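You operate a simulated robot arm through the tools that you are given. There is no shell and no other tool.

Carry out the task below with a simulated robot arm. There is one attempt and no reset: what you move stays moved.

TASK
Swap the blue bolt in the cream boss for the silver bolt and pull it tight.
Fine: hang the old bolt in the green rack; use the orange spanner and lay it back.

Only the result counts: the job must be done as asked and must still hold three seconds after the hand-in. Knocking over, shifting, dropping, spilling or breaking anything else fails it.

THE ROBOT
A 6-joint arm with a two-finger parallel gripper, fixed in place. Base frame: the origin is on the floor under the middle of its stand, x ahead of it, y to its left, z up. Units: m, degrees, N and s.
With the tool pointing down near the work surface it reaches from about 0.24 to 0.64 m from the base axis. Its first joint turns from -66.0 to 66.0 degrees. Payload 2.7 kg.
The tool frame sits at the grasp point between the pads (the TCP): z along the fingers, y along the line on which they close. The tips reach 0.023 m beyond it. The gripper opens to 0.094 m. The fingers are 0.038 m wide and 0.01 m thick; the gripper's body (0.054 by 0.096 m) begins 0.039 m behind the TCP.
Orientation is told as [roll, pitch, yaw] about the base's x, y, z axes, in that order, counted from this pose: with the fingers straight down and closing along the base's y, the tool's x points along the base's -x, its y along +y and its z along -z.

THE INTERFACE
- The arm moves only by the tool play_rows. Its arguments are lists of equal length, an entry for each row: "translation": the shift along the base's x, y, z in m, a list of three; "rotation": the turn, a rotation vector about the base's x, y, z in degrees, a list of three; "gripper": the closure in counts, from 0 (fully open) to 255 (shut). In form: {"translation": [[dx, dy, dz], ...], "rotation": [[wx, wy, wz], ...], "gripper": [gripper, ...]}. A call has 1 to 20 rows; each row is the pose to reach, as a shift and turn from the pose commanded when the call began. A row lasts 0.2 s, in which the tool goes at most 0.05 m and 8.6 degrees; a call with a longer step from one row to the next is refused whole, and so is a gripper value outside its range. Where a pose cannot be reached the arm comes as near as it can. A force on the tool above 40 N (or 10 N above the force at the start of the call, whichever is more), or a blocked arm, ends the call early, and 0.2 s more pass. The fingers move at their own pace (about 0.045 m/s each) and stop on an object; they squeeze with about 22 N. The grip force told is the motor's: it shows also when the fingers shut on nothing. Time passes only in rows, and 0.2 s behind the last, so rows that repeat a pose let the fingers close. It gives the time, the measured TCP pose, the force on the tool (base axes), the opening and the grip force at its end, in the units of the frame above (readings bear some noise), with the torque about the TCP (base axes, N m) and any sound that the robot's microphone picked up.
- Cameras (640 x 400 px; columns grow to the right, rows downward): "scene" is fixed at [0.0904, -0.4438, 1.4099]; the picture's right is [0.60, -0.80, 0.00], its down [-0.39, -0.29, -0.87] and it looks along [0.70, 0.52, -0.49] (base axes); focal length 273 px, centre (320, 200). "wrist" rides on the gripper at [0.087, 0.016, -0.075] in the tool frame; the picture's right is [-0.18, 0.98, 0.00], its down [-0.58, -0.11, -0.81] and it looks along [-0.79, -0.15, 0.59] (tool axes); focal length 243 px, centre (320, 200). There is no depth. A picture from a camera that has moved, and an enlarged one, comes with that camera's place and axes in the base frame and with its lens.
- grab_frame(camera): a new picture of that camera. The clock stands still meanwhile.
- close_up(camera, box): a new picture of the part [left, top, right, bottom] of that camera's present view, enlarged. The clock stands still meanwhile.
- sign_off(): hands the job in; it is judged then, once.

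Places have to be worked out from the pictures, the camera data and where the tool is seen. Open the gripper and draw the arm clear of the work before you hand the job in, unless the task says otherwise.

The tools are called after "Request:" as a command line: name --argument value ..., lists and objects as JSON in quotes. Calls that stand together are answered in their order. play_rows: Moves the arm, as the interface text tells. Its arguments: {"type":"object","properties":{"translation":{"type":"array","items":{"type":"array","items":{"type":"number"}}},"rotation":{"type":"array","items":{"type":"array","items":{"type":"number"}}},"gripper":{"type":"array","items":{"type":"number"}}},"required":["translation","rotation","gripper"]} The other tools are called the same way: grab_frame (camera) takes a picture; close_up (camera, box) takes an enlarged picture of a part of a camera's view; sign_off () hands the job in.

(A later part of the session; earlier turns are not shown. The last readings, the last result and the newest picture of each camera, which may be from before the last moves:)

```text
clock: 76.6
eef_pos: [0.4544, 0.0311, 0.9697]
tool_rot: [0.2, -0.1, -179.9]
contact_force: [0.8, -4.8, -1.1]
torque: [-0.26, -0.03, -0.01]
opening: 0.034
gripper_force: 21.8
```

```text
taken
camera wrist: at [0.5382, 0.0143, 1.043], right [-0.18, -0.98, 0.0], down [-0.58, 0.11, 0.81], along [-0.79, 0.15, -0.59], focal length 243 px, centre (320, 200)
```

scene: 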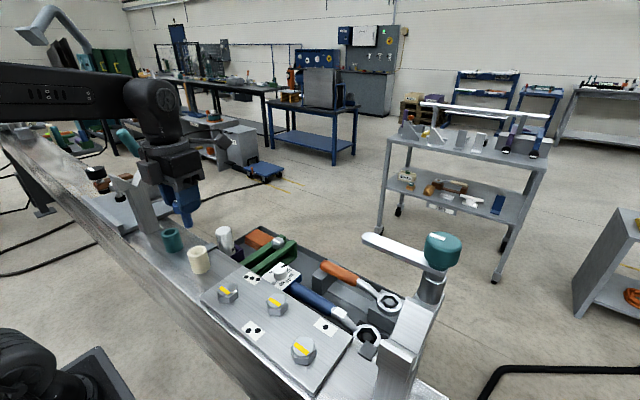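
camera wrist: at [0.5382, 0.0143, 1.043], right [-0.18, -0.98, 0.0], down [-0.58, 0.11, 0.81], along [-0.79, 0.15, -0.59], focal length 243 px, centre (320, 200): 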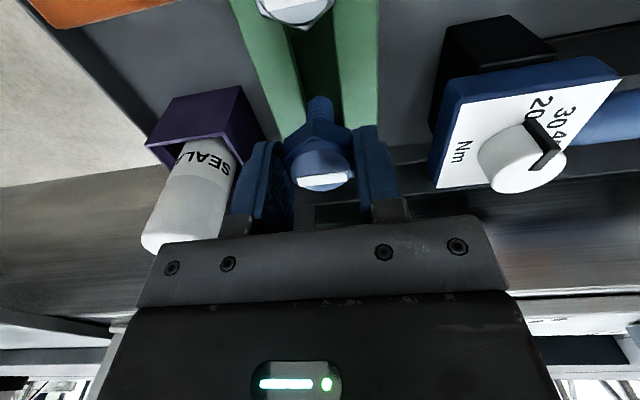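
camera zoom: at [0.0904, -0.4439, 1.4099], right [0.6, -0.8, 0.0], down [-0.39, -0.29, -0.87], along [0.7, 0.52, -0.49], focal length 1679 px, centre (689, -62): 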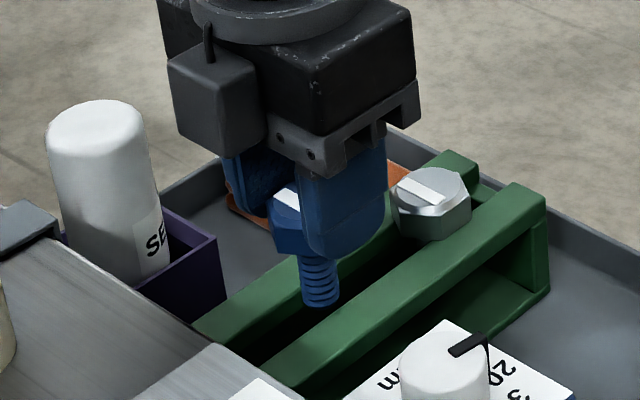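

A -4.8 N side force about 54 mm below the TCP says the shank tip touches the +y bar, so the slot centre is a bit further in -y. I shift -y 2.5 mm and check.

Request:
play_rows --translation '[[0, -0.0015, 0.002], [0, -0.0025, 0.002], [0, -0.0025, 0.002]]' --rotation '[[0, 0, 0], [0, 0, 0], [0, 0, 0]]' --gripper '[255, 255, 255]'

Request:
close_up --camera "wrist" --box '[220, 0, 400, 120]'

```text
clock: 77.4
eef_pos: [0.4519, 0.029, 0.9718]
tool_rot: [0.2, -0.2, -179.9]
contact_force: [0.0, 0.3, -1.4]
torque: [0.0, 0.03, 0.0]
opening: 0.0333
gripper_force: 21.8
```

```text
3.33 times, centred on (310, 60) of wrist
camera zoom: at [0.5381, 0.0118, 1.0456], right [-0.18, -0.98, 0.0], down [-0.58, 0.11, 0.81], along [-0.79, 0.15, -0.59], focal length 809 px, centre (353, 667)
```

zoom: 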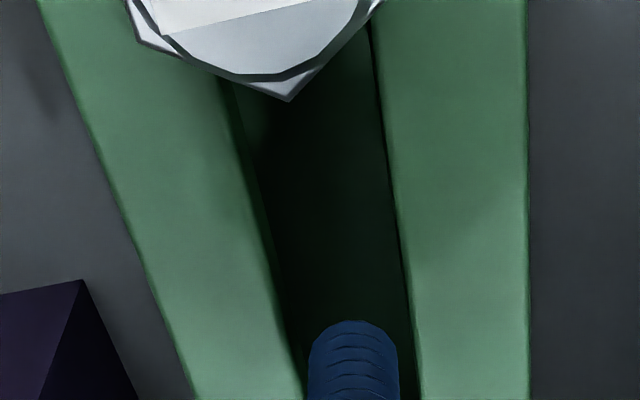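

The shank is now centred in the slot with no contact force. I lower further, slowly.

Request:
play_rows --translation '[[0, -0.0005, -0.004], [0, -0.0005, -0.008], [0, -0.0005, -0.012], [0, -0.0005, -0.016], [0, -0.0005, -0.02], [0, -0.0005, -0.024], [0, -0.0005, -0.024]]' --rotation '[[0, 0, 0], [0, 0, 0], [0, 0, 0], [0, 0, 0], [0, 0, 0], [0, 0, 0], [0, 0, 0]]' --gripper '[255, 255, 255, 255, 255, 255, 255]'

Request:
close_up --camera "scene" --box '[220, 210, 300, 275]'

Request:
close_up --camera "wrist" --box '[220, 0, 420, 200]'

```text
clock: 79.0
eef_pos: [0.4539, 0.0286, 0.9467]
tool_rot: [0.2, -0.2, -179.9]
contact_force: [-0.2, -0.5, -3.3]
torque: [0.03, 0.03, 0.0]
opening: 0.0335
gripper_force: 22.2
```

```text
6.15 times, centred on (260, 242) of scene
camera zoom: at [0.0904, -0.4438, 1.4099], right [0.6, -0.8, 0.0], down [-0.39, -0.29, -0.87], along [0.7, 0.52, -0.49], focal length 1679 px, centre (689, -62)
```

zoom: 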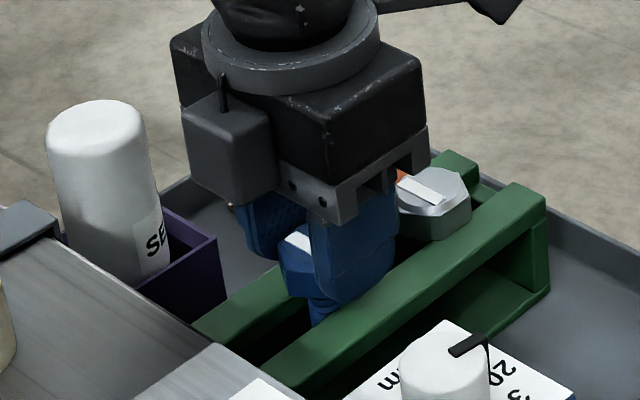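

```text
2.00 times, centred on (320, 100) of wrist
camera zoom: at [0.5387, 0.0116, 1.0204], right [-0.18, -0.98, 0.0], down [-0.58, 0.11, 0.81], along [-0.79, 0.15, -0.59], focal length 485 px, centre (320, 400)
```

zoom: 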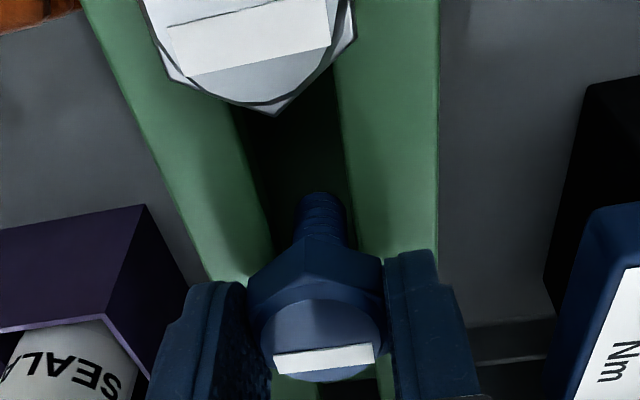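

The shank is going into the slot. I continue in small steps and watch for the head landing on the bars.

Request:
play_rows --translation '[[0, 0, -0.0015], [0, 0, -0.003], [0, 0, -0.0045], [0, 0, -0.006], [0, 0, -0.0075], [0, 0, -0.0075]]' --rotation '[[0, 0, 0], [0, 0, 0], [0, 0, 0], [0, 0, 0], [0, 0, 0], [0, 0, 0]]' --gripper '[255, 255, 255, 255, 255, 255]'

Request:
close_up --camera "scene" --box '[220, 210, 300, 275]'

```text
clock: 80.4
eef_pos: [0.4545, 0.029, 0.939]
tool_rot: [0.0, -0.1, -179.9]
contact_force: [-0.6, 0.0, -1.9]
torque: [0.03, 0.01, -0.02]
opening: 0.0336
gripper_force: 22.1
```

```text
6.15 times, centred on (260, 242) of scene
camera zoom: at [0.0904, -0.4438, 1.4099], right [0.6, -0.8, 0.0], down [-0.39, -0.29, -0.87], along [0.7, 0.52, -0.49], focal length 1679 px, centre (689, -62)
```

zoom: 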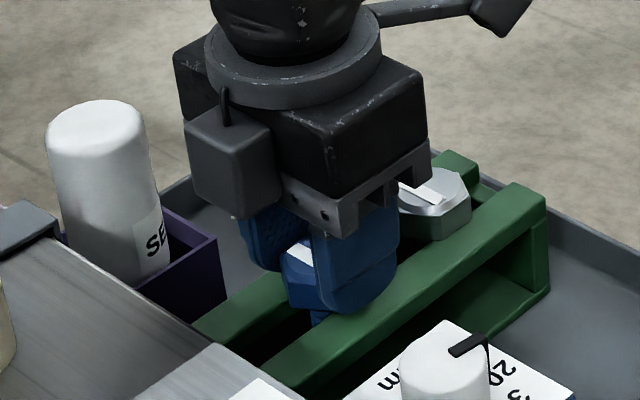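

Not landed yet; I continue down in 1 mm steps.

Request:
play_rows --translation '[[0, 0, -0.001], [0, 0, -0.002], [0, 0, -0.003], [0, 0, -0.004], [0, 0, -0.0045], [0, 0, -0.0045]]' --rotation '[[0, 0, 0], [0, 0, 0], [0, 0, 0], [0, 0, 0], [0, 0, 0], [0, 0, 0]]' --gripper '[255, 255, 255, 255, 255, 255]'

Request:
close_up --camera "scene" --box '[220, 210, 300, 275]'

```text
clock: 81.8
eef_pos: [0.4557, 0.0287, 0.9352]
tool_rot: [0.0, -0.1, -179.8]
contact_force: [0.1, 0.1, -2.3]
torque: [0.03, 0.02, -0.02]
opening: 0.0336
gripper_force: 22.1
```

```text
6.15 times, centred on (260, 242) of scene
camera zoom: at [0.0904, -0.4438, 1.4099], right [0.6, -0.8, 0.0], down [-0.39, -0.29, -0.87], along [0.7, 0.52, -0.49], focal length 1679 px, centre (689, -62)
```

zoom: 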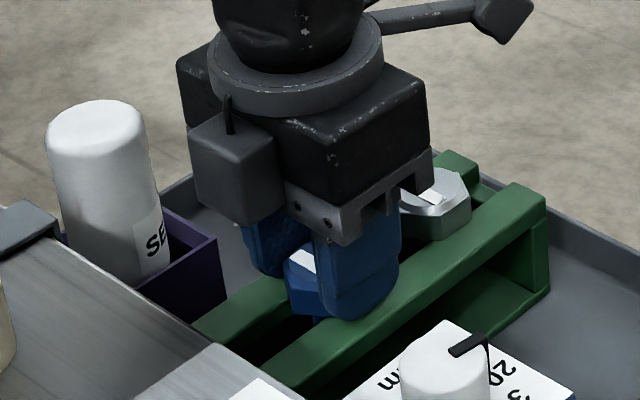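

Very close to the bars now; I keep lowering in 1 mm steps until the vertical force changes.

Request:
play_rows --translation '[[0, 0, -0.001], [0, 0, -0.002], [0, 0, -0.003], [0, 0, -0.0035], [0, 0, -0.0035]]' --rotation '[[0, 0, 0], [0, 0, 0], [0, 0, 0], [0, 0, 0], [0, 0, 0]]' --gripper '[255, 255, 255, 255, 255]'

Request:
close_up --camera "scene" --box '[230, 220, 290, 270]'

```text
clock: 83.0
eef_pos: [0.4545, 0.0282, 0.9342]
tool_rot: [0.1, 0.2, -179.8]
contact_force: [6.5, 4.9, 19.7]
torque: [0.28, -0.08, -0.08]
opening: 0.0336
gripper_force: 22.0
```

```text
8.00 times, centred on (260, 245) of scene
camera zoom: at [0.0903, -0.4437, 1.41], right [0.6, -0.8, 0.0], down [-0.39, -0.29, -0.87], along [0.7, 0.52, -0.49], focal length 2183 px, centre (800, -160)
```

zoom: 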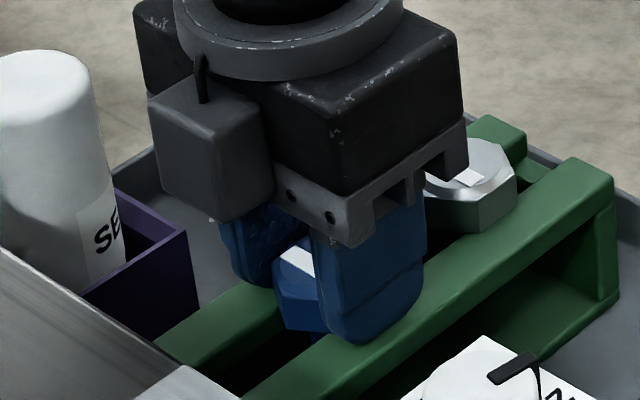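

The head has landed (Fz +19.7 N). I ease up 1 mm and open the gripper gradually.

Request:
play_rows --translation '[[0, 0, 0.001], [0, 0, 0.001], [0, 0, 0.001], [0, 0, 0.001], [0, 0, 0.001]]' --rotation '[[0, 0, 0], [0, 0, 0], [0, 0, 0], [0, 0, 0], [0, 0, 0]]' --gripper '[255, 150, 120, 90, 90]'

Request:
close_up --camera "scene" --box '[230, 220, 290, 270]'

Request:
close_up --camera "wrist" --box '[200, 0, 440, 220]'

```text
clock: 84.2
eef_pos: [0.4529, 0.0276, 0.9308]
tool_rot: [0.2, -0.2, -180.0]
contact_force: [-5.9, -4.2, 14.0]
torque: [0.35, -0.09, 0.09]
opening: 0.0588
gripper_force: 0.1
```

```text
8.00 times, centred on (260, 245) of scene
camera zoom: at [0.09, -0.4439, 1.4099], right [0.6, -0.8, 0.0], down [-0.39, -0.29, -0.87], along [0.7, 0.52, -0.49], focal length 2183 px, centre (800, -160)
```

zoom: 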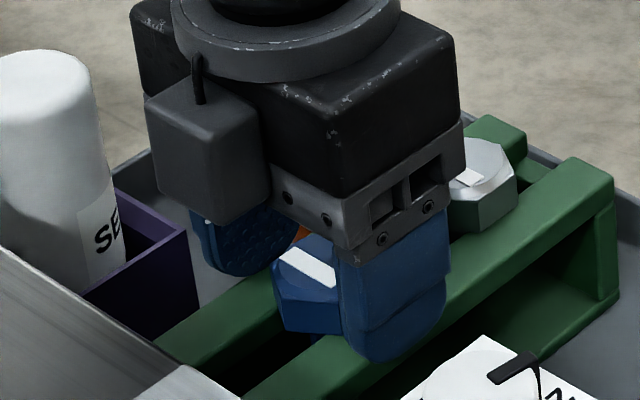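

```text
1.82 times, centred on (320, 110) of wrist
camera zoom: at [0.5377, 0.0114, 1.0066], right [-0.18, -0.98, 0.0], down [-0.58, 0.11, 0.81], along [-0.8, 0.15, -0.59], focal length 441 px, centre (320, 364)
```

zoom: 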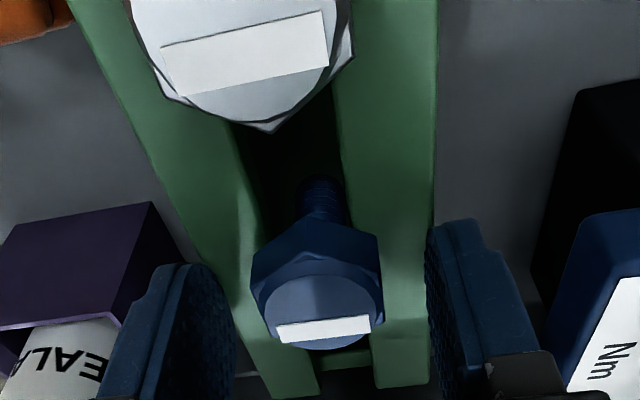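

The +y fingertip is still touching the bar (contact at about +0.03 m y). I lift straight up to clear it.

Request:
play_rows --translation '[[0, 0, 0.002], [0, 0, 0.005], [0, 0, 0.01], [0, 0, 0.025], [0, 0, 0.05], [0, 0, 0.09], [0, 0, 0.12]]' --rotation '[[0, 0, 0], [0, 0, 0], [0, 0, 0], [0, 0, 0], [0, 0, 0], [0, 0, 0], [0, 0, 0]]' --gripper '[90, 90, 80, 80, 80, 80, 80]'

Request:
close_up --camera "scene" --box '[230, 220, 310, 280]'

Request:
grab_frame --camera "wrist"

```text
clock: 85.8
eef_pos: [0.4541, 0.0286, 1.0543]
tool_rot: [0.1, -0.1, -179.8]
contact_force: [-0.4, 0.2, 0.3]
torque: [-0.01, -0.01, -0.02]
opening: 0.0647
gripper_force: 0.1
```

```text
6.67 times, centred on (270, 250) of scene
camera zoom: at [0.0904, -0.4438, 1.4099], right [0.6, -0.8, 0.0], down [-0.39, -0.29, -0.87], along [0.7, 0.52, -0.49], focal length 1819 px, centre (653, -133)
```

zoom: 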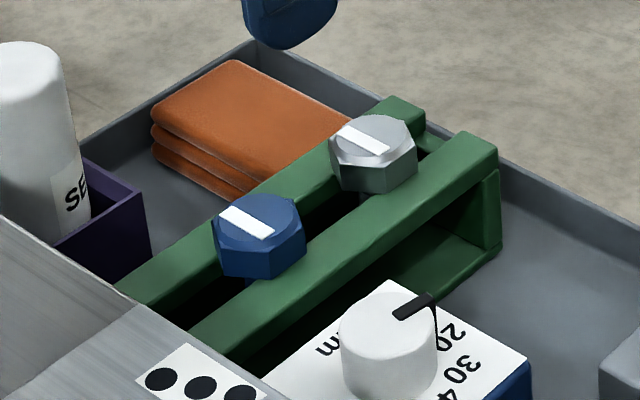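

```text
taken
camera wrist: at [0.5388, 0.0121, 1.1275], right [-0.18, -0.98, 0.0], down [-0.58, 0.11, 0.81], along [-0.79, 0.15, -0.59], focal length 243 px, centre (320, 200)
```

wrist: 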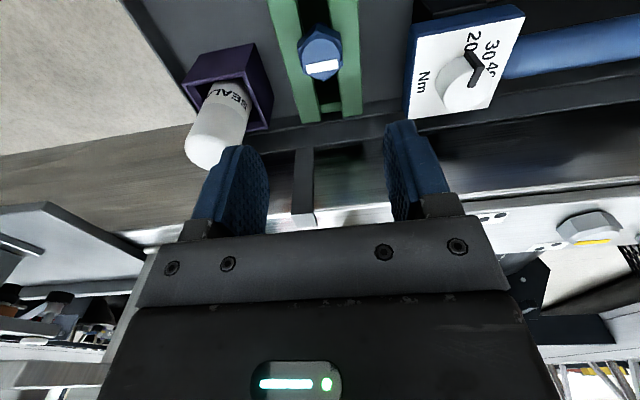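

The blue bolt hangs neatly in the rack. I move above the silver bolt to read its position and hex orientation.

Request:
play_rows --translation '[[0.025, 0, 0.02], [0.05, 0, 0.04], [0.075, 0, 0.047], [0.085, 0, 0.047], [0.085, 0, 0.047]]' --rotation '[[0, 0, 0], [0, 0, 0], [0, 0, 0], [0, 0, 0], [0, 0, 0]]' --gripper '[80, 80, 80, 80, 80]'

Request:
grab_frame --camera "wrist"

Request:
close_up --camera "wrist" --box '[270, 0, 370, 70]'

Request:
close_up --camera "scene" --box '[250, 225, 300, 265]'

```text
clock: 87.0
eef_pos: [0.5417, 0.0275, 1.1003]
tool_rot: [0.2, -0.1, -180.0]
contact_force: [0.9, -0.3, -0.6]
torque: [0.0, 0.01, -0.04]
opening: 0.0643
gripper_force: 0.0
```

```text
taken
camera wrist: at [0.6248, 0.0114, 1.1742], right [-0.18, -0.98, 0.0], down [-0.58, 0.11, 0.81], along [-0.79, 0.15, -0.59], focal length 243 px, centre (320, 200)
```

wrist: 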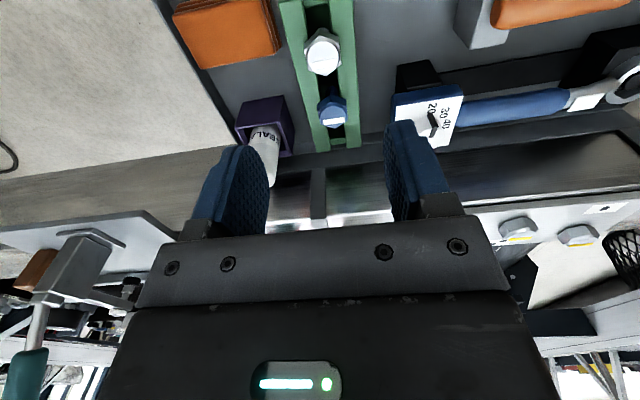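

```text
5.71 times, centred on (320, 35) of wrist
camera zoom: at [0.6248, 0.0114, 1.1742], right [-0.18, -0.98, 0.0], down [-0.58, 0.11, 0.81], along [-0.79, 0.15, -0.59], focal length 1386 px, centre (320, 1143)
```

zoom: 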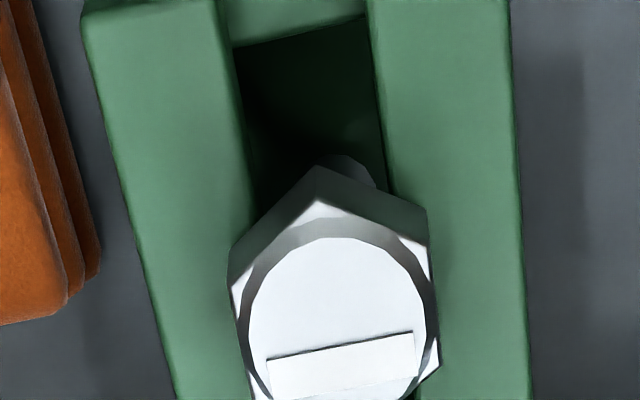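

```text
10.00 times, centred on (275, 245) of scene
camera zoom: at [0.0904, -0.4438, 1.4099], right [0.6, -0.8, 0.0], down [-0.39, -0.29, -0.87], along [0.7, 0.52, -0.49], focal length 2728 px, centre (770, -250)
```

zoom: 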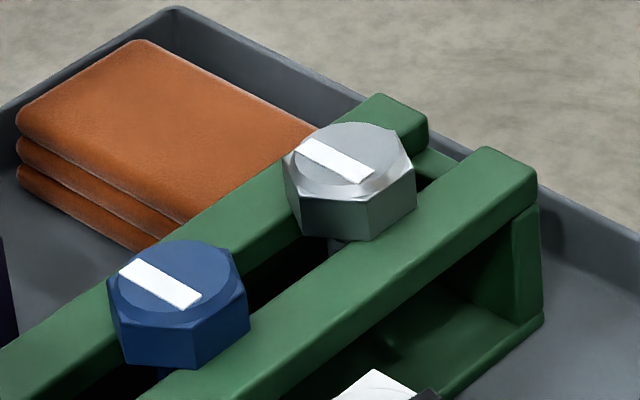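

The silver head centre is about (0.517, 0.029) with flats facing ±y (≈-1°), so yaw 180 is right for gripping. I move over it and descend, keeping the tips about 2–3 mm above the bars.

Request:
play_rows --translation '[[-0.012, 0.0005, -0.01], [-0.0226, 0.0005, -0.03], [-0.0226, 0.0005, -0.06], [-0.0226, 0.0005, -0.09], [-0.0226, 0.0005, -0.12], [-0.0226, 0.0005, -0.145], [-0.0226, 0.0005, -0.158], [-0.0226, 0.0005, -0.1635], [-0.0226, 0.0005, -0.1635]]' --rotation '[[0, 0, 0], [0, 0, 0], [0, 0, 0], [0, 0, 0], [0, 0, 0], [0, 0, 0], [0, 0, 0], [0, 0, 0], [0, 0, 0]]' --gripper '[90, 90, 90, 90, 90, 90, 90, 90, 90]'

Request:
grab_frame --camera "wrist"

Request:
close_up --camera "scene" --box '[240, 215, 310, 265]'

```text
clock: 89.0
eef_pos: [0.5167, 0.029, 0.936]
tool_rot: [0.1, -0.2, -179.8]
contact_force: [0.7, -0.1, 0.7]
torque: [-0.01, -0.01, -0.02]
opening: 0.0607
gripper_force: 0.0
```

```text
taken
camera wrist: at [0.6015, 0.0129, 1.0107], right [-0.18, -0.98, 0.0], down [-0.58, 0.11, 0.81], along [-0.79, 0.15, -0.59], focal length 243 px, centre (320, 200)
```

wrist: 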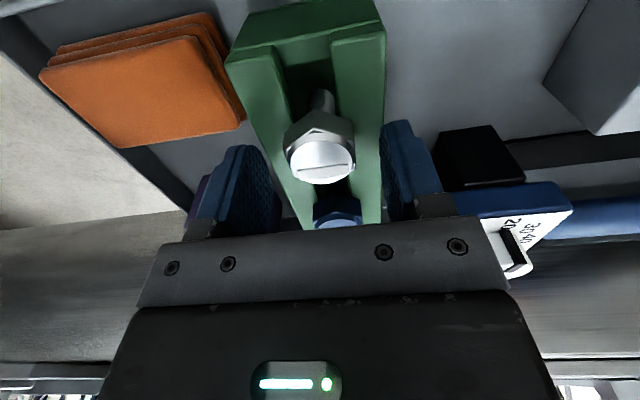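

```text
8.00 times, centred on (275, 240) of scene
camera zoom: at [0.0904, -0.4438, 1.4099], right [0.6, -0.8, 0.0], down [-0.39, -0.29, -0.87], along [0.7, 0.52, -0.49], focal length 2183 px, centre (680, -120)
```

zoom: 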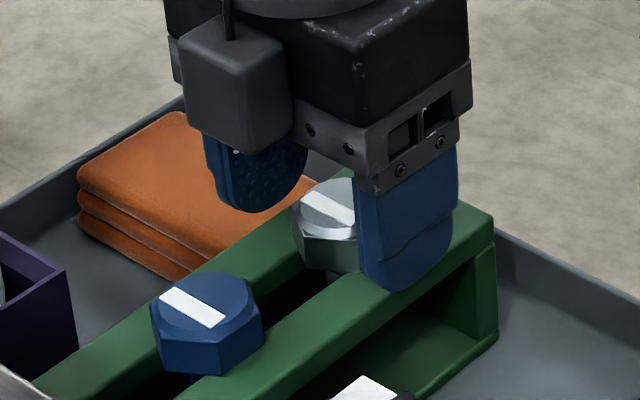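

The fingers straddle the silver head centrally. I close on it.

Request:
play_rows --translation '[[0, 0, 0], [0, 0, 0], [0, 0, 0], [0, 0, 0], [0, 0, 0]]' --rotation '[[0, 0, 0], [0, 0, 0], [0, 0, 0], [0, 0, 0], [0, 0, 0]]' --gripper '[120, 160, 210, 255, 255]'

Request:
grab_frame --camera "wrist"

```text
clock: 90.2
eef_pos: [0.5167, 0.0304, 0.9368]
tool_rot: [0.2, -0.1, -179.9]
contact_force: [0.1, -1.6, -0.4]
torque: [-0.03, 0.02, -0.03]
opening: 0.0338
gripper_force: 22.4
```

```text
taken
camera wrist: at [0.6016, 0.0129, 1.0109], right [-0.18, -0.98, 0.0], down [-0.58, 0.11, 0.81], along [-0.79, 0.15, -0.59], focal length 243 px, centre (320, 200)
```

wrist: 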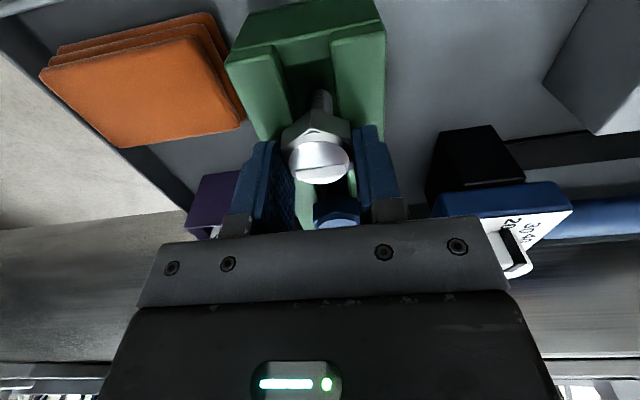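

Gripped (0.0338 opening). I lift the silver bolt straight up out of the slot.

Request:
play_rows --translation '[[0, 0, 0.005], [0, 0, 0.012], [0, 0, 0.02], [0, 0, 0.03], [0, 0, 0.045], [0, 0, 0.07], [0, 0, 0.1], [0, 0, 0.14], [0, 0, 0.18], [0, 0, 0.21], [0, 0, 0.21]]' --rotation '[[0, 0, 0], [0, 0, 0], [0, 0, 0], [0, 0, 0], [0, 0, 0], [0, 0, 0], [0, 0, 0], [0, 0, 0], [0, 0, 0], [0, 0, 0], [0, 0, 0]]' --gripper '[255, 255, 255, 255, 255, 255, 255, 255, 255, 255, 255]'

Request:
grab_frame --camera "scene"

Request:
close_up --camera "scene" --box '[230, 120, 330, 280]'

Request:
grab_frame --camera "wrist"

```text
clock: 92.6
eef_pos: [0.5156, 0.0251, 1.1426]
tool_rot: [0.2, -0.1, -179.9]
contact_force: [-0.3, 0.0, -2.3]
torque: [0.02, 0.01, 0.01]
opening: 0.0335
gripper_force: 21.8
```

```text
taken
```

scene: 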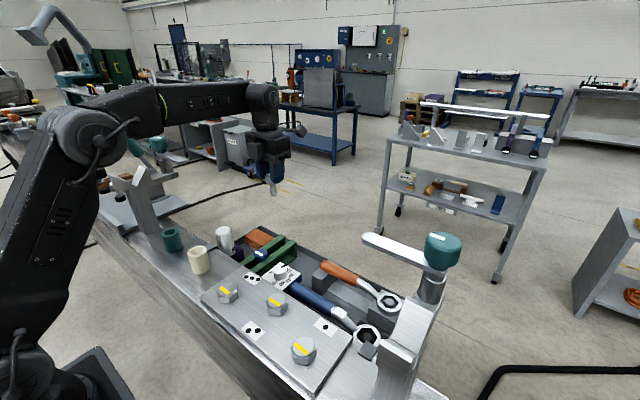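

```text
2.50 times, centred on (280, 200) of scene
camera zoom: at [0.0904, -0.4438, 1.4099], right [0.6, -0.8, 0.0], down [-0.39, -0.29, -0.87], along [0.7, 0.52, -0.49], focal length 682 px, centre (420, 200)
```

zoom: 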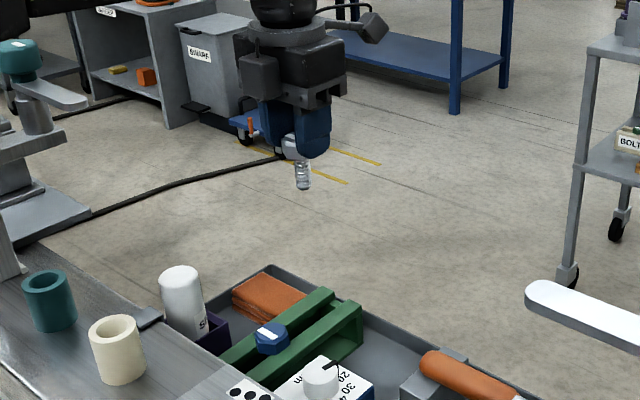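

```text
taken
camera wrist: at [0.6005, 0.0093, 1.2175], right [-0.18, -0.98, 0.0], down [-0.58, 0.11, 0.81], along [-0.79, 0.15, -0.59], focal length 243 px, centre (320, 200)
```

wrist: 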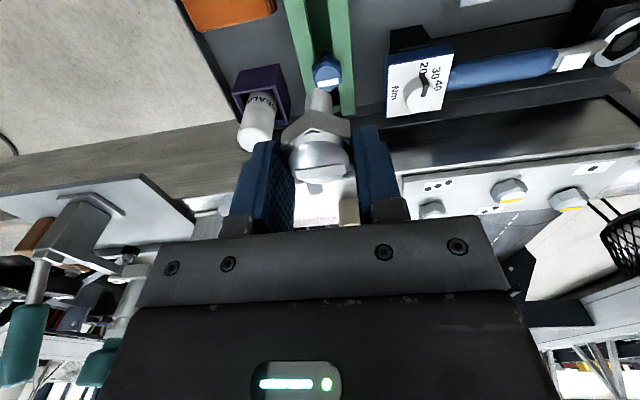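

The silver bolt is in hand (tip about 57 mm below TCP). I carry it above the boss axis at about (0.2912, 0.0200).

Request:
play_rows --translation '[[-0.035, -0.001, 0.003], [-0.075, -0.002, 0.003], [-0.115, -0.003, 0.003], [-0.155, -0.005, 0.003], [-0.195, -0.006, 0.003], [-0.22, -0.007, 0.003], [-0.2263, -0.007, 0.003], [-0.2263, -0.007, -0.01], [-0.2263, -0.007, -0.02], [-0.2263, -0.007, -0.02]]' --rotation '[[0, 0, 0], [0, 0, 0], [0, 0, 0], [0, 0, 0], [0, 0, 0], [0, 0, 0], [0, 0, 0], [0, 0, 0], [0, 0, 0], [0, 0, 0]]' --gripper '[255, 255, 255, 255, 255, 255, 255, 255, 255, 255]'

Request:
close_up --camera "scene" --box '[153, 195, 233, 275]'

Request:
grab_frame --camera "wrist"

```text
clock: 94.8
eef_pos: [0.2883, 0.0207, 1.1271]
tool_rot: [0.1, -0.2, -179.9]
contact_force: [-0.1, -0.1, -2.7]
torque: [-0.01, -0.03, 0.01]
opening: 0.0337
gripper_force: 21.9
```

```text
5.00 times, centred on (193, 235) of scene
camera zoom: at [0.0904, -0.4438, 1.4099], right [0.6, -0.8, 0.0], down [-0.39, -0.29, -0.87], along [0.7, 0.52, -0.49], focal length 1364 px, centre (955, 25)
```

zoom: 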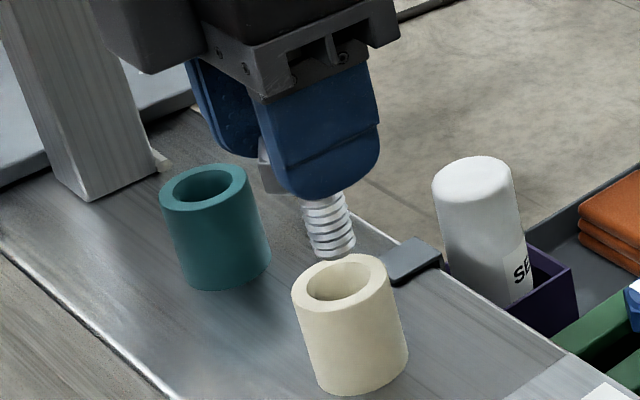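

```text
taken
camera wrist: at [0.3738, 0.0043, 1.2001], right [-0.18, -0.98, 0.0], down [-0.58, 0.11, 0.81], along [-0.79, 0.15, -0.59], focal length 243 px, centre (320, 200)
```

wrist: 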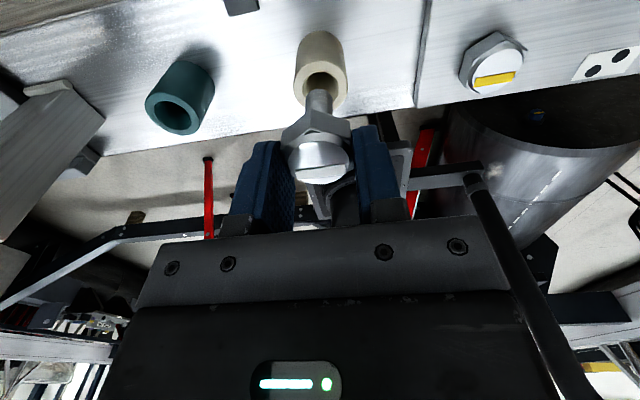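

Approximately aligned. I zoom both cameras to compare the shank tip with the hole.

Request:
close_up --camera "wrist" --box '[270, 20, 370, 120]'

Request:
close_up --camera "scene" --box '[173, 225, 223, 275]'

```text
4.00 times, centred on (320, 70) of wrist
camera zoom: at [0.3738, 0.0043, 1.2001], right [-0.18, -0.98, 0.0], down [-0.58, 0.11, 0.81], along [-0.79, 0.15, -0.59], focal length 970 px, centre (320, 720)
```

zoom: 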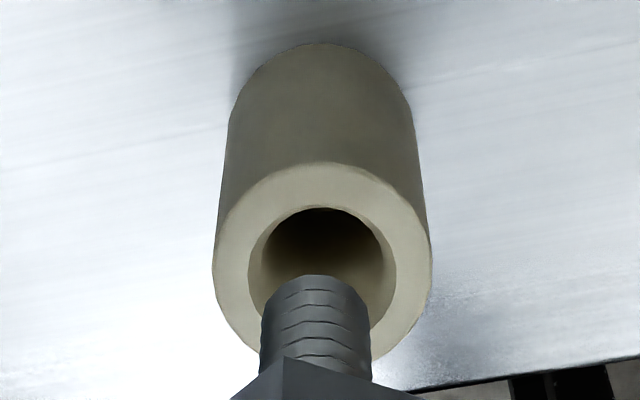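

```text
8.00 times, centred on (198, 250) of scene
camera zoom: at [0.0904, -0.4438, 1.4099], right [0.6, -0.8, 0.0], down [-0.39, -0.29, -0.87], along [0.7, 0.52, -0.49], focal length 2183 px, centre (1296, -200)
```

zoom: 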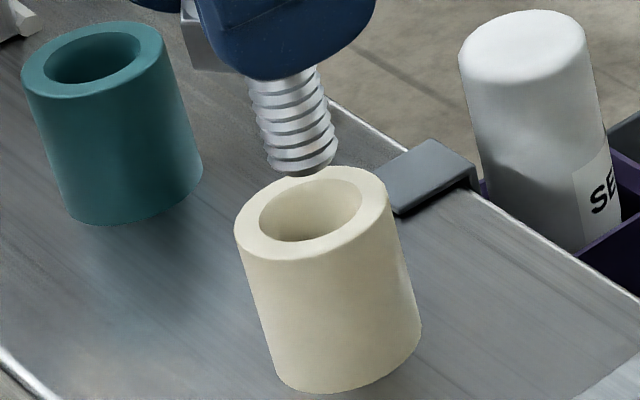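

Triangulating: hole at (0.2908, 0.0211, 1.043), shank tip at (0.2932, 0.0215, 1.056), so I shift -2.4 mm in x and lower the tip into the hole.

Request:
play_rows --translation '[[-0.0024, -0.0003, 0], [-0.0024, -0.0003, -0.004], [-0.0024, -0.0003, -0.008], [-0.0024, -0.0003, -0.012], [-0.0024, -0.0003, -0.016], [-0.0024, -0.0003, -0.02], [-0.0024, -0.0003, -0.024], [-0.0024, -0.0003, -0.024]]' --rotation '[[0, 0, 0], [0, 0, 0], [0, 0, 0], [0, 0, 0], [0, 0, 0], [0, 0, 0], [0, 0, 0], [0, 0, 0]]' --gripper '[255, 255, 255, 255, 255, 255, 255, 255]'

Request:
close_up --camera "scene" --box '[173, 215, 233, 275]'

Request:
close_up --camera "wrist" --box '[260, 20, 380, 200]'

```text
clock: 96.6
eef_pos: [0.2885, 0.0209, 1.1007]
tool_rot: [0.1, -0.1, -179.9]
contact_force: [0.8, -0.9, -2.1]
torque: [-0.01, 0.01, 0.0]
opening: 0.0337
gripper_force: 21.6
```

```text
6.67 times, centred on (203, 245) of scene
camera zoom: at [0.0904, -0.4438, 1.4099], right [0.6, -0.8, 0.0], down [-0.39, -0.29, -0.87], along [0.7, 0.52, -0.49], focal length 1819 px, centre (1100, -100)
```

zoom: 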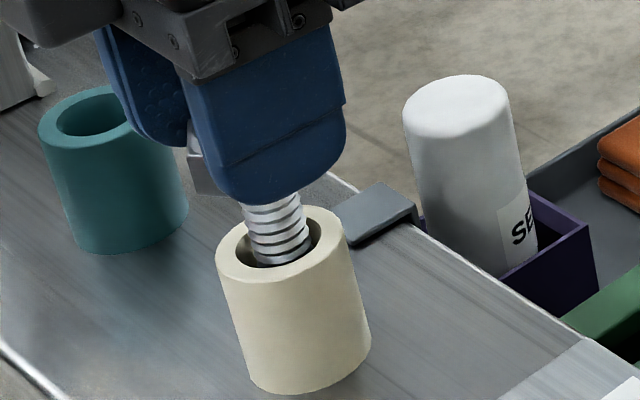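

```text
2.22 times, centred on (320, 110) of wrist
camera zoom: at [0.3724, 0.0041, 1.1756], right [-0.18, -0.98, 0.0], down [-0.58, 0.11, 0.81], along [-0.79, 0.15, -0.59], focal length 539 px, centre (320, 400)
```

zoom: 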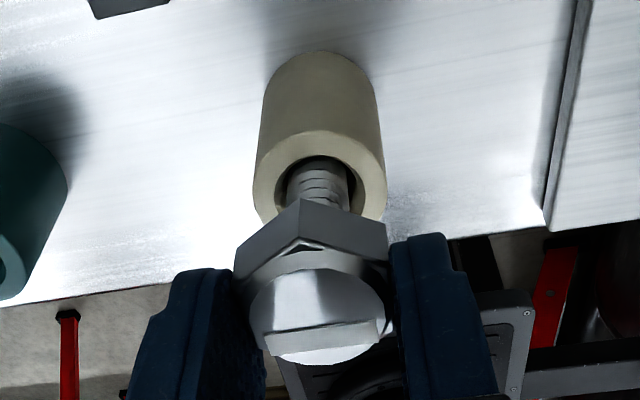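

The tip is centred in the hole, no contact. I keep lowering until the thread start is felt.

Request:
play_rows --translation '[[0, 0, -0.002], [0, 0, -0.004], [0, 0, -0.006], [0, 0, -0.008], [0, 0, -0.01], [0, 0, -0.01]]' --rotation '[[0, 0, 0], [0, 0, 0], [0, 0, 0], [0, 0, 0], [0, 0, 0], [0, 0, 0]]' --gripper '[255, 255, 255, 255, 255, 255]'

Request:
close_up --camera "scene" --box '[173, 215, 233, 275]'

```text
clock: 98.0
eef_pos: [0.288, 0.0201, 1.0931]
tool_rot: [0.3, -0.1, -179.8]
contact_force: [-0.7, 0.0, -2.4]
torque: [0.01, 0.0, 0.0]
opening: 0.0336
gripper_force: 22.4
```

```text
6.67 times, centred on (203, 245) of scene
camera zoom: at [0.0904, -0.4438, 1.4099], right [0.6, -0.8, 0.0], down [-0.39, -0.29, -0.87], along [0.7, 0.52, -0.49], focal length 1819 px, centre (1100, -100)
```

zoom: 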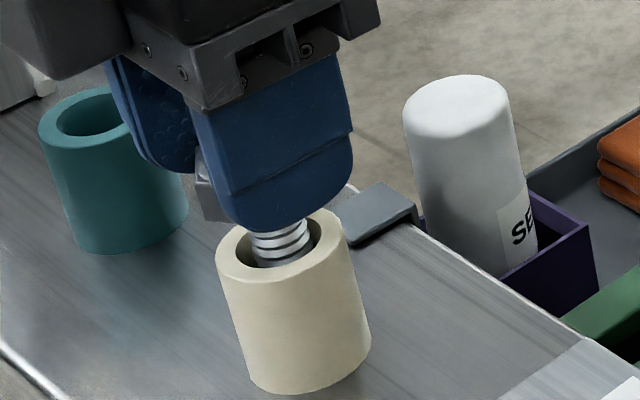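

Still free. I lower another 10 mm in small steps.

Request:
play_rows --translation '[[0, 0, -0.0015], [0, 0, -0.003], [0, 0, -0.0045], [0, 0, -0.006], [0, 0, -0.0075], [0, 0, -0.009], [0, 0, -0.01], [0, 0, -0.01]]' --rotation '[[0, 0, 0], [0, 0, 0], [0, 0, 0], [0, 0, 0], [0, 0, 0], [0, 0, 0], [0, 0, 0], [0, 0, 0]]' --gripper '[255, 255, 255, 255, 255, 255, 255, 255]'

Request:
close_up --camera "scene" --box '[173, 215, 233, 275]'

```text
clock: 99.8
eef_pos: [0.2881, 0.021, 1.0832]
tool_rot: [0.2, -0.1, -179.9]
contact_force: [0.0, 0.0, -2.3]
torque: [-0.03, 0.01, 0.03]
opening: 0.0337
gripper_force: 21.9
```

```text
6.67 times, centred on (203, 245) of scene
camera zoom: at [0.0904, -0.4438, 1.4099], right [0.6, -0.8, 0.0], down [-0.39, -0.29, -0.87], along [0.7, 0.52, -0.49], focal length 1819 px, centre (1100, -100)
```

zoom: 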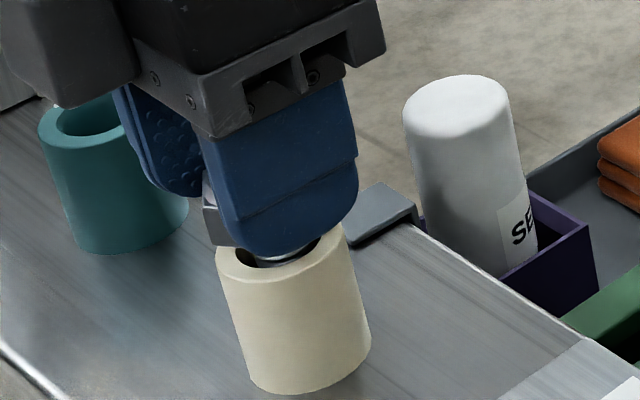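

Head is now roughly 10 mm above the boss. I continue in 1 mm steps to the thread start.

Request:
play_rows --translation '[[0, 0, -0.001], [0, 0, -0.002], [0, 0, -0.003], [0, 0, -0.004], [0, 0, -0.004]]' --rotation '[[0, 0, 0], [0, 0, 0], [0, 0, 0], [0, 0, 0], [0, 0, 0]]' --gripper '[255, 255, 255, 255, 255]'

Request:
close_up --camera "scene" --box '[173, 225, 223, 265]'

```text
clock: 101.0
eef_pos: [0.2869, 0.0204, 1.0786]
tool_rot: [0.2, -0.2, -179.9]
contact_force: [-4.7, -10.7, -0.7]
torque: [-0.39, 0.13, -0.06]
opening: 0.0338
gripper_force: 21.9
```

```text
10.00 times, centred on (198, 245) of scene
camera zoom: at [0.0902, -0.4441, 1.4098], right [0.6, -0.8, 0.0], down [-0.39, -0.29, -0.87], along [0.7, 0.52, -0.49], focal length 2728 px, centre (1540, -250)
```

zoom: 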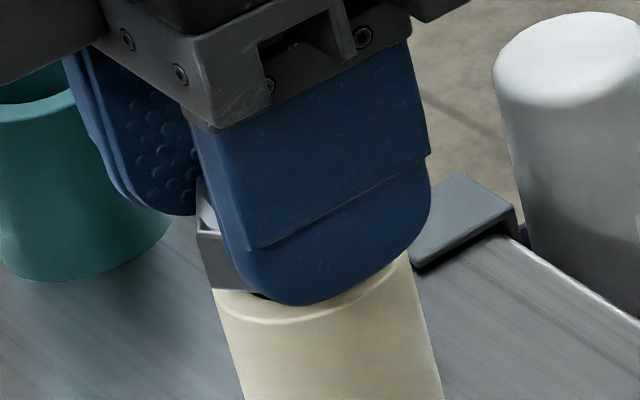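

A light lateral load (-5, -11 N) and less weight: the bolt seems to be at the thread start. I relieve the side load and turn clockwise 60° about the bolt axis with matching descent.

Request:
play_rows --translation '[[-0.0003, -0.0007, 0], [-0.0003, -0.0004, -0.0001], [-0.0002, -0.0001, -0.0002], [-0.0001, 0.0002, -0.0003], [0.0, 0.0005, -0.0004], [0.0002, 0.0008, -0.0005], [0.0004, 0.001, -0.0006], [0.0006, 0.0012, -0.0007], [0.0009, 0.0014, -0.0008], [0.0009, 0.0014, -0.0008]]' --rotation '[[0, 0, 0], [0, 0, -7.5], [0, 0, -15], [0, 0, -22.5], [0, 0, -30], [0, 0, -37.5], [0, 0, -45], [0, 0, -52.5], [0, 0, -60], [0, 0, -60]]' --gripper '[255, 255, 255, 255, 255, 255, 255, 255, 255, 255]'

Request:
close_up --camera "scene" --box '[173, 225, 223, 265]'

Request:
grab_frame --camera "wrist"

```text
clock: 103.2
eef_pos: [0.2886, 0.0225, 1.0765]
tool_rot: [0.1, -0.1, 120.1]
contact_force: [-10.2, 11.4, 4.3]
torque: [0.33, 0.26, -0.03]
opening: 0.0336
gripper_force: 21.5
```

```text
10.00 times, centred on (198, 245) of scene
camera zoom: at [0.09, -0.4434, 1.41], right [0.6, -0.8, 0.0], down [-0.39, -0.29, -0.87], along [0.7, 0.52, -0.49], focal length 2728 px, centre (1540, -250)
```

zoom: 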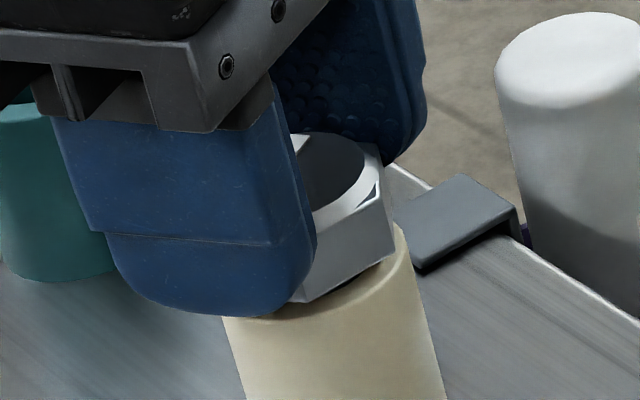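

```text
taken
camera wrist: at [0.3161, -0.0615, 1.1509], right [-0.94, -0.33, 0.0], down [-0.19, 0.56, 0.81], along [-0.27, 0.76, -0.59], focal length 243 px, centre (320, 200)
```

wrist: 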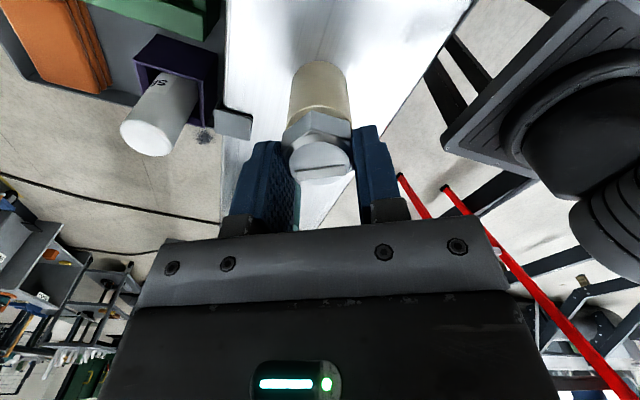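

The bolt turns with the hand; the two equilibrium poses put the boss axis at (0.2913, 0.0200), matching the blue bolt's. I open, centre on the axis and regrip.

Request:
play_rows --translation '[[0, 0, 0], [0, 0, 0], [0.0016, -0.0011, 0], [0.0016, -0.0011, 0], [0.0016, -0.0011, 0], [0.0016, -0.0011, 0], [0.0016, -0.0011, 0]]' --rotation '[[0, 0, 0], [0, 0, 0], [0, 0, 0], [0, 0, 0], [0, 0, 0], [0, 0, 0], [0, 0, 0]]' --gripper '[140, 120, 120, 150, 200, 255, 255]'

Request:
close_up --camera "scene" --box '[173, 225, 223, 265]'

```text
clock: 104.8
eef_pos: [0.2897, 0.0215, 1.0766]
tool_rot: [0.3, -0.1, 120.1]
contact_force: [-8.2, -6.7, 2.6]
torque: [-0.25, 0.22, -0.01]
opening: 0.0336
gripper_force: 22.3
```

```text
10.00 times, centred on (198, 245) of scene
camera zoom: at [0.0901, -0.444, 1.4099], right [0.6, -0.8, 0.0], down [-0.39, -0.29, -0.87], along [0.7, 0.52, -0.49], focal length 2728 px, centre (1540, -250)
```

zoom: 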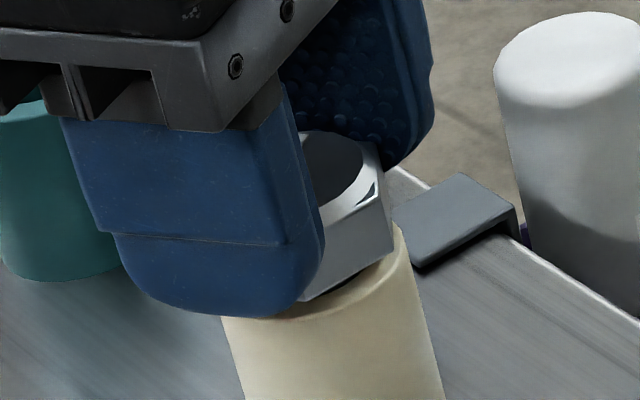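

The closing-direction force shows the finger midpoint is about 0.8 mm off the TCP; I account for that and turn clockwise 120° with 1.7 mm descent.

Request:
play_rows --translation '[[-0.0007, -0.0004, 0], [-0.0008, -0.0003, -0.0001], [-0.0008, -0.0002, -0.0002], [-0.0008, -0.0001, -0.0004], [-0.0008, 0.0001, -0.0005], [-0.0008, 0.0002, -0.0006], [-0.0007, 0.0003, -0.0007], [-0.0007, 0.0004, -0.0008], [-0.0006, 0.0005, -0.0009], [-0.0005, 0.0006, -0.0011], [-0.0004, 0.0007, -0.0012], [-0.0003, 0.0007, -0.0013], [-0.0002, 0.0008, -0.0014], [-0.0001, 0.0008, -0.0015], [0, 0.0008, -0.0017], [0, 0.0008, -0.0017]]' --rotation '[[0, 0, 0], [0, 0, -8.571], [0, 0, -17.143], [0, 0, -25.714], [0, 0, -34.286], [0, 0, -42.857], [0, 0, -51.429], [0, 0, -60], [0, 0, -68.571], [0, 0, -77.143], [0, 0, -85.714], [0, 0, -94.286], [0, 0, -102.857], [0, 0, -111.429], [0, 0, -120], [0, 0, -120]]' --gripper '[255, 255, 255, 255, 255, 255, 255, 255, 255, 255, 255, 255, 255, 255, 255, 255]'

Request:
close_up --camera "scene" --box '[173, 225, 223, 265]'

```text
clock: 108.2
eef_pos: [0.2897, 0.02, 1.0768]
tool_rot: [0.0, 0.0, -0.1]
contact_force: [10.5, -19.8, -8.8]
torque: [-0.26, -0.16, 0.0]
opening: 0.0339
gripper_force: 22.6
```

```text
10.00 times, centred on (198, 245) of scene
camera zoom: at [0.0908, -0.4444, 1.4097], right [0.6, -0.8, 0.0], down [-0.39, -0.29, -0.87], along [0.7, 0.52, -0.49], focal length 2728 px, centre (1540, -250)
```

zoom: 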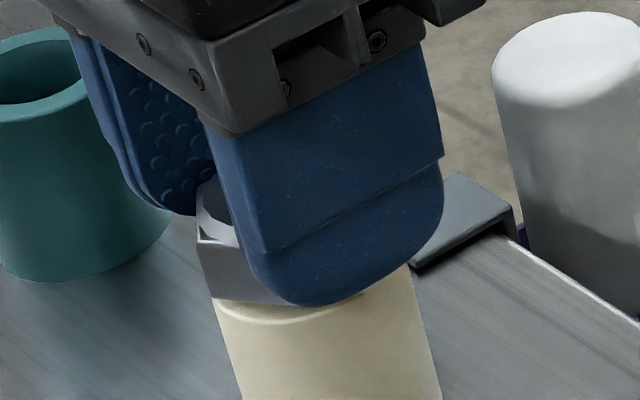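

The bolt is pulling the hand down (-8.8 N), so it's threading in. I relieve the side load, follow it down, and turn a further 60° clockwise.

Request:
play_rows --translation '[[0.0007, -0.0013, -0.0005], [0.0007, -0.0013, -0.0006], [0.0006, -0.0014, -0.0008], [0.0006, -0.0014, -0.0009], [0.0005, -0.0015, -0.001], [0.0005, -0.0015, -0.0011], [0.0004, -0.0016, -0.0013], [0.0003, -0.0016, -0.0014], [0.0003, -0.0016, -0.0014]]' --rotation '[[0, 0, 0], [0, 0, -8.571], [0, 0, -17.143], [0, 0, -25.714], [0, 0, -34.286], [0, 0, -42.857], [0, 0, -51.429], [0, 0, -60], [0, 0, -60]]' --gripper '[255, 255, 255, 255, 255, 255, 255, 255, 255]'

Request:
close_up --camera "scene" --box '[173, 225, 223, 265]'

Request:
grab_frame --camera "wrist"

```text
clock: 110.2
eef_pos: [0.2902, 0.0203, 1.0749]
tool_rot: [0.0, -0.1, -60.1]
contact_force: [-12.7, -19.3, 0.4]
torque: [-0.21, 0.27, -0.02]
opening: 0.0335
gripper_force: 21.5
```

```text
10.00 times, centred on (198, 245) of scene
camera zoom: at [0.09, -0.4444, 1.4097], right [0.6, -0.8, 0.0], down [-0.39, -0.29, -0.87], along [0.7, 0.52, -0.49], focal length 2728 px, centre (1540, -250)
```

zoom: 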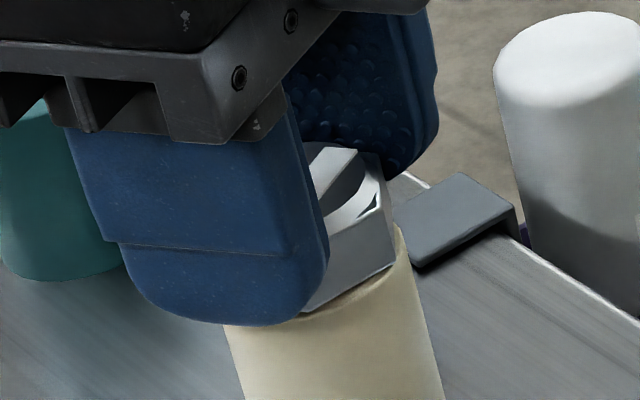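

```text
taken
camera wrist: at [0.2588, 0.1025, 1.1484], right [0.94, 0.33, 0.0], down [0.2, -0.56, 0.81], along [0.27, -0.76, -0.59], focal length 243 px, centre (320, 200)
```

wrist: 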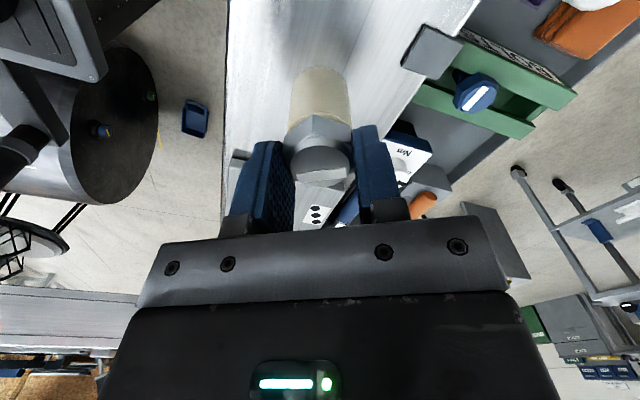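

The head is a few millimetres from seating. I open, swing back +120° around the head and regrip at yaw 60.

Request:
play_rows --translation '[[-0.0004, -0.0004, 0], [-0.0004, 0.0, 0], [-0.0004, 0.0005, 0], [-0.0004, 0.0005, 0], [-0.0004, 0.0005, 0], [-0.0004, 0.0005, 0], [-0.0004, 0.0005, 0], [-0.0004, 0.0005, 0], [-0.0004, 0.0005, 0], [-0.0004, 0.0005, 0], [-0.0004, 0.0005, 0], [-0.0004, 0.0005, 0], [-0.0004, 0.0005, 0], [-0.0004, 0.0005, 0], [-0.0004, 0.0005, 0], [-0.0004, 0.0005, 0], [-0.0004, 0.0005, 0], [-0.0004, 0.0005, 0], [-0.0004, 0.0005, 0], [-0.0004, 0.0005, 0]]' --rotation '[[0, 0, 0], [0, 0, 0], [0, 0, 8.571], [0, 0, 17.143], [0, 0, 25.714], [0, 0, 34.286], [0, 0, 42.857], [0, 0, 51.429], [0, 0, 60], [0, 0, 68.571], [0, 0, 77.143], [0, 0, 85.714], [0, 0, 94.286], [0, 0, 102.857], [0, 0, 111.429], [0, 0, 120], [0, 0, 120], [0, 0, 120], [0, 0, 120], [0, 0, 120]]' --gripper '[110, 80, 80, 80, 80, 80, 80, 80, 80, 80, 80, 80, 80, 80, 80, 100, 140, 200, 255, 255]'

Request:
close_up --camera "scene" --box '[173, 225, 223, 265]'

```text
clock: 114.4
eef_pos: [0.2906, 0.0212, 1.0738]
tool_rot: [0.2, -0.1, 60.2]
contact_force: [-3.7, 1.8, 1.0]
torque: [0.1, 0.11, -0.05]
opening: 0.0336
gripper_force: 22.0
```

```text
10.00 times, centred on (198, 245) of scene
camera zoom: at [0.0903, -0.4437, 1.4099], right [0.6, -0.8, 0.0], down [-0.39, -0.29, -0.87], along [0.7, 0.52, -0.49], focal length 2728 px, centre (1540, -250)
```

zoom: 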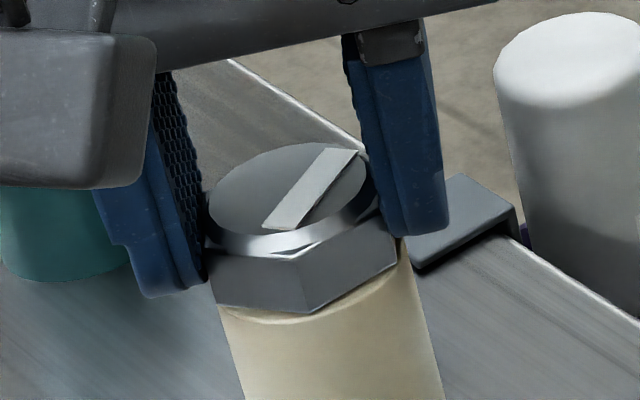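

Good centred grip (forces under 4 N). I turn clockwise 120° following down 1.8 mm.

Request:
play_rows --translation '[[-0.0001, 0.0001, -0.0001], [-0.0001, 0.0001, -0.0002], [-0.0001, 0.0001, -0.0004], [-0.0001, 0.0001, -0.0005], [-0.0001, 0.0, -0.0006], [0, 0, -0.0008], [0, 0, -0.0009], [0, 0, -0.001], [0, 0, -0.0012], [0, 0, -0.0013], [0, -0.0001, -0.0014], [0, -0.0001, -0.0015], [0, -0.0002, -0.0017], [0, -0.0002, -0.0018], [0, -0.0002, -0.0018]]' --rotation '[[0, 0, -8.571], [0, 0, -17.143], [0, 0, -25.714], [0, 0, -34.286], [0, 0, -42.857], [0, 0, -51.429], [0, 0, -60], [0, 0, -68.571], [0, 0, -77.143], [0, 0, -85.714], [0, 0, -94.286], [0, 0, -102.857], [0, 0, -111.429], [0, 0, -120], [0, 0, -120]]' --gripper '[255, 255, 255, 255, 255, 255, 255, 255, 255, 255, 255, 255, 255, 255, 255]'

Request:
close_up --camera "scene" --box '[173, 225, 223, 265]'

```text
clock: 117.6
eef_pos: [0.2898, 0.0197, 1.0723]
tool_rot: [0.1, -0.2, -60.0]
contact_force: [1.7, -16.6, 2.5]
torque: [-0.35, -0.01, 0.03]
opening: 0.0336
gripper_force: 21.9
```

```text
10.00 times, centred on (198, 245) of scene
camera zoom: at [0.0904, -0.4443, 1.4097], right [0.6, -0.8, 0.0], down [-0.39, -0.29, -0.87], along [0.7, 0.52, -0.49], focal length 2728 px, centre (1540, -250)
```

zoom: 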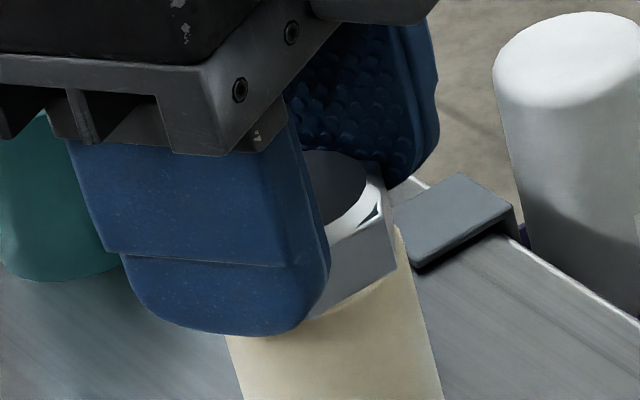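

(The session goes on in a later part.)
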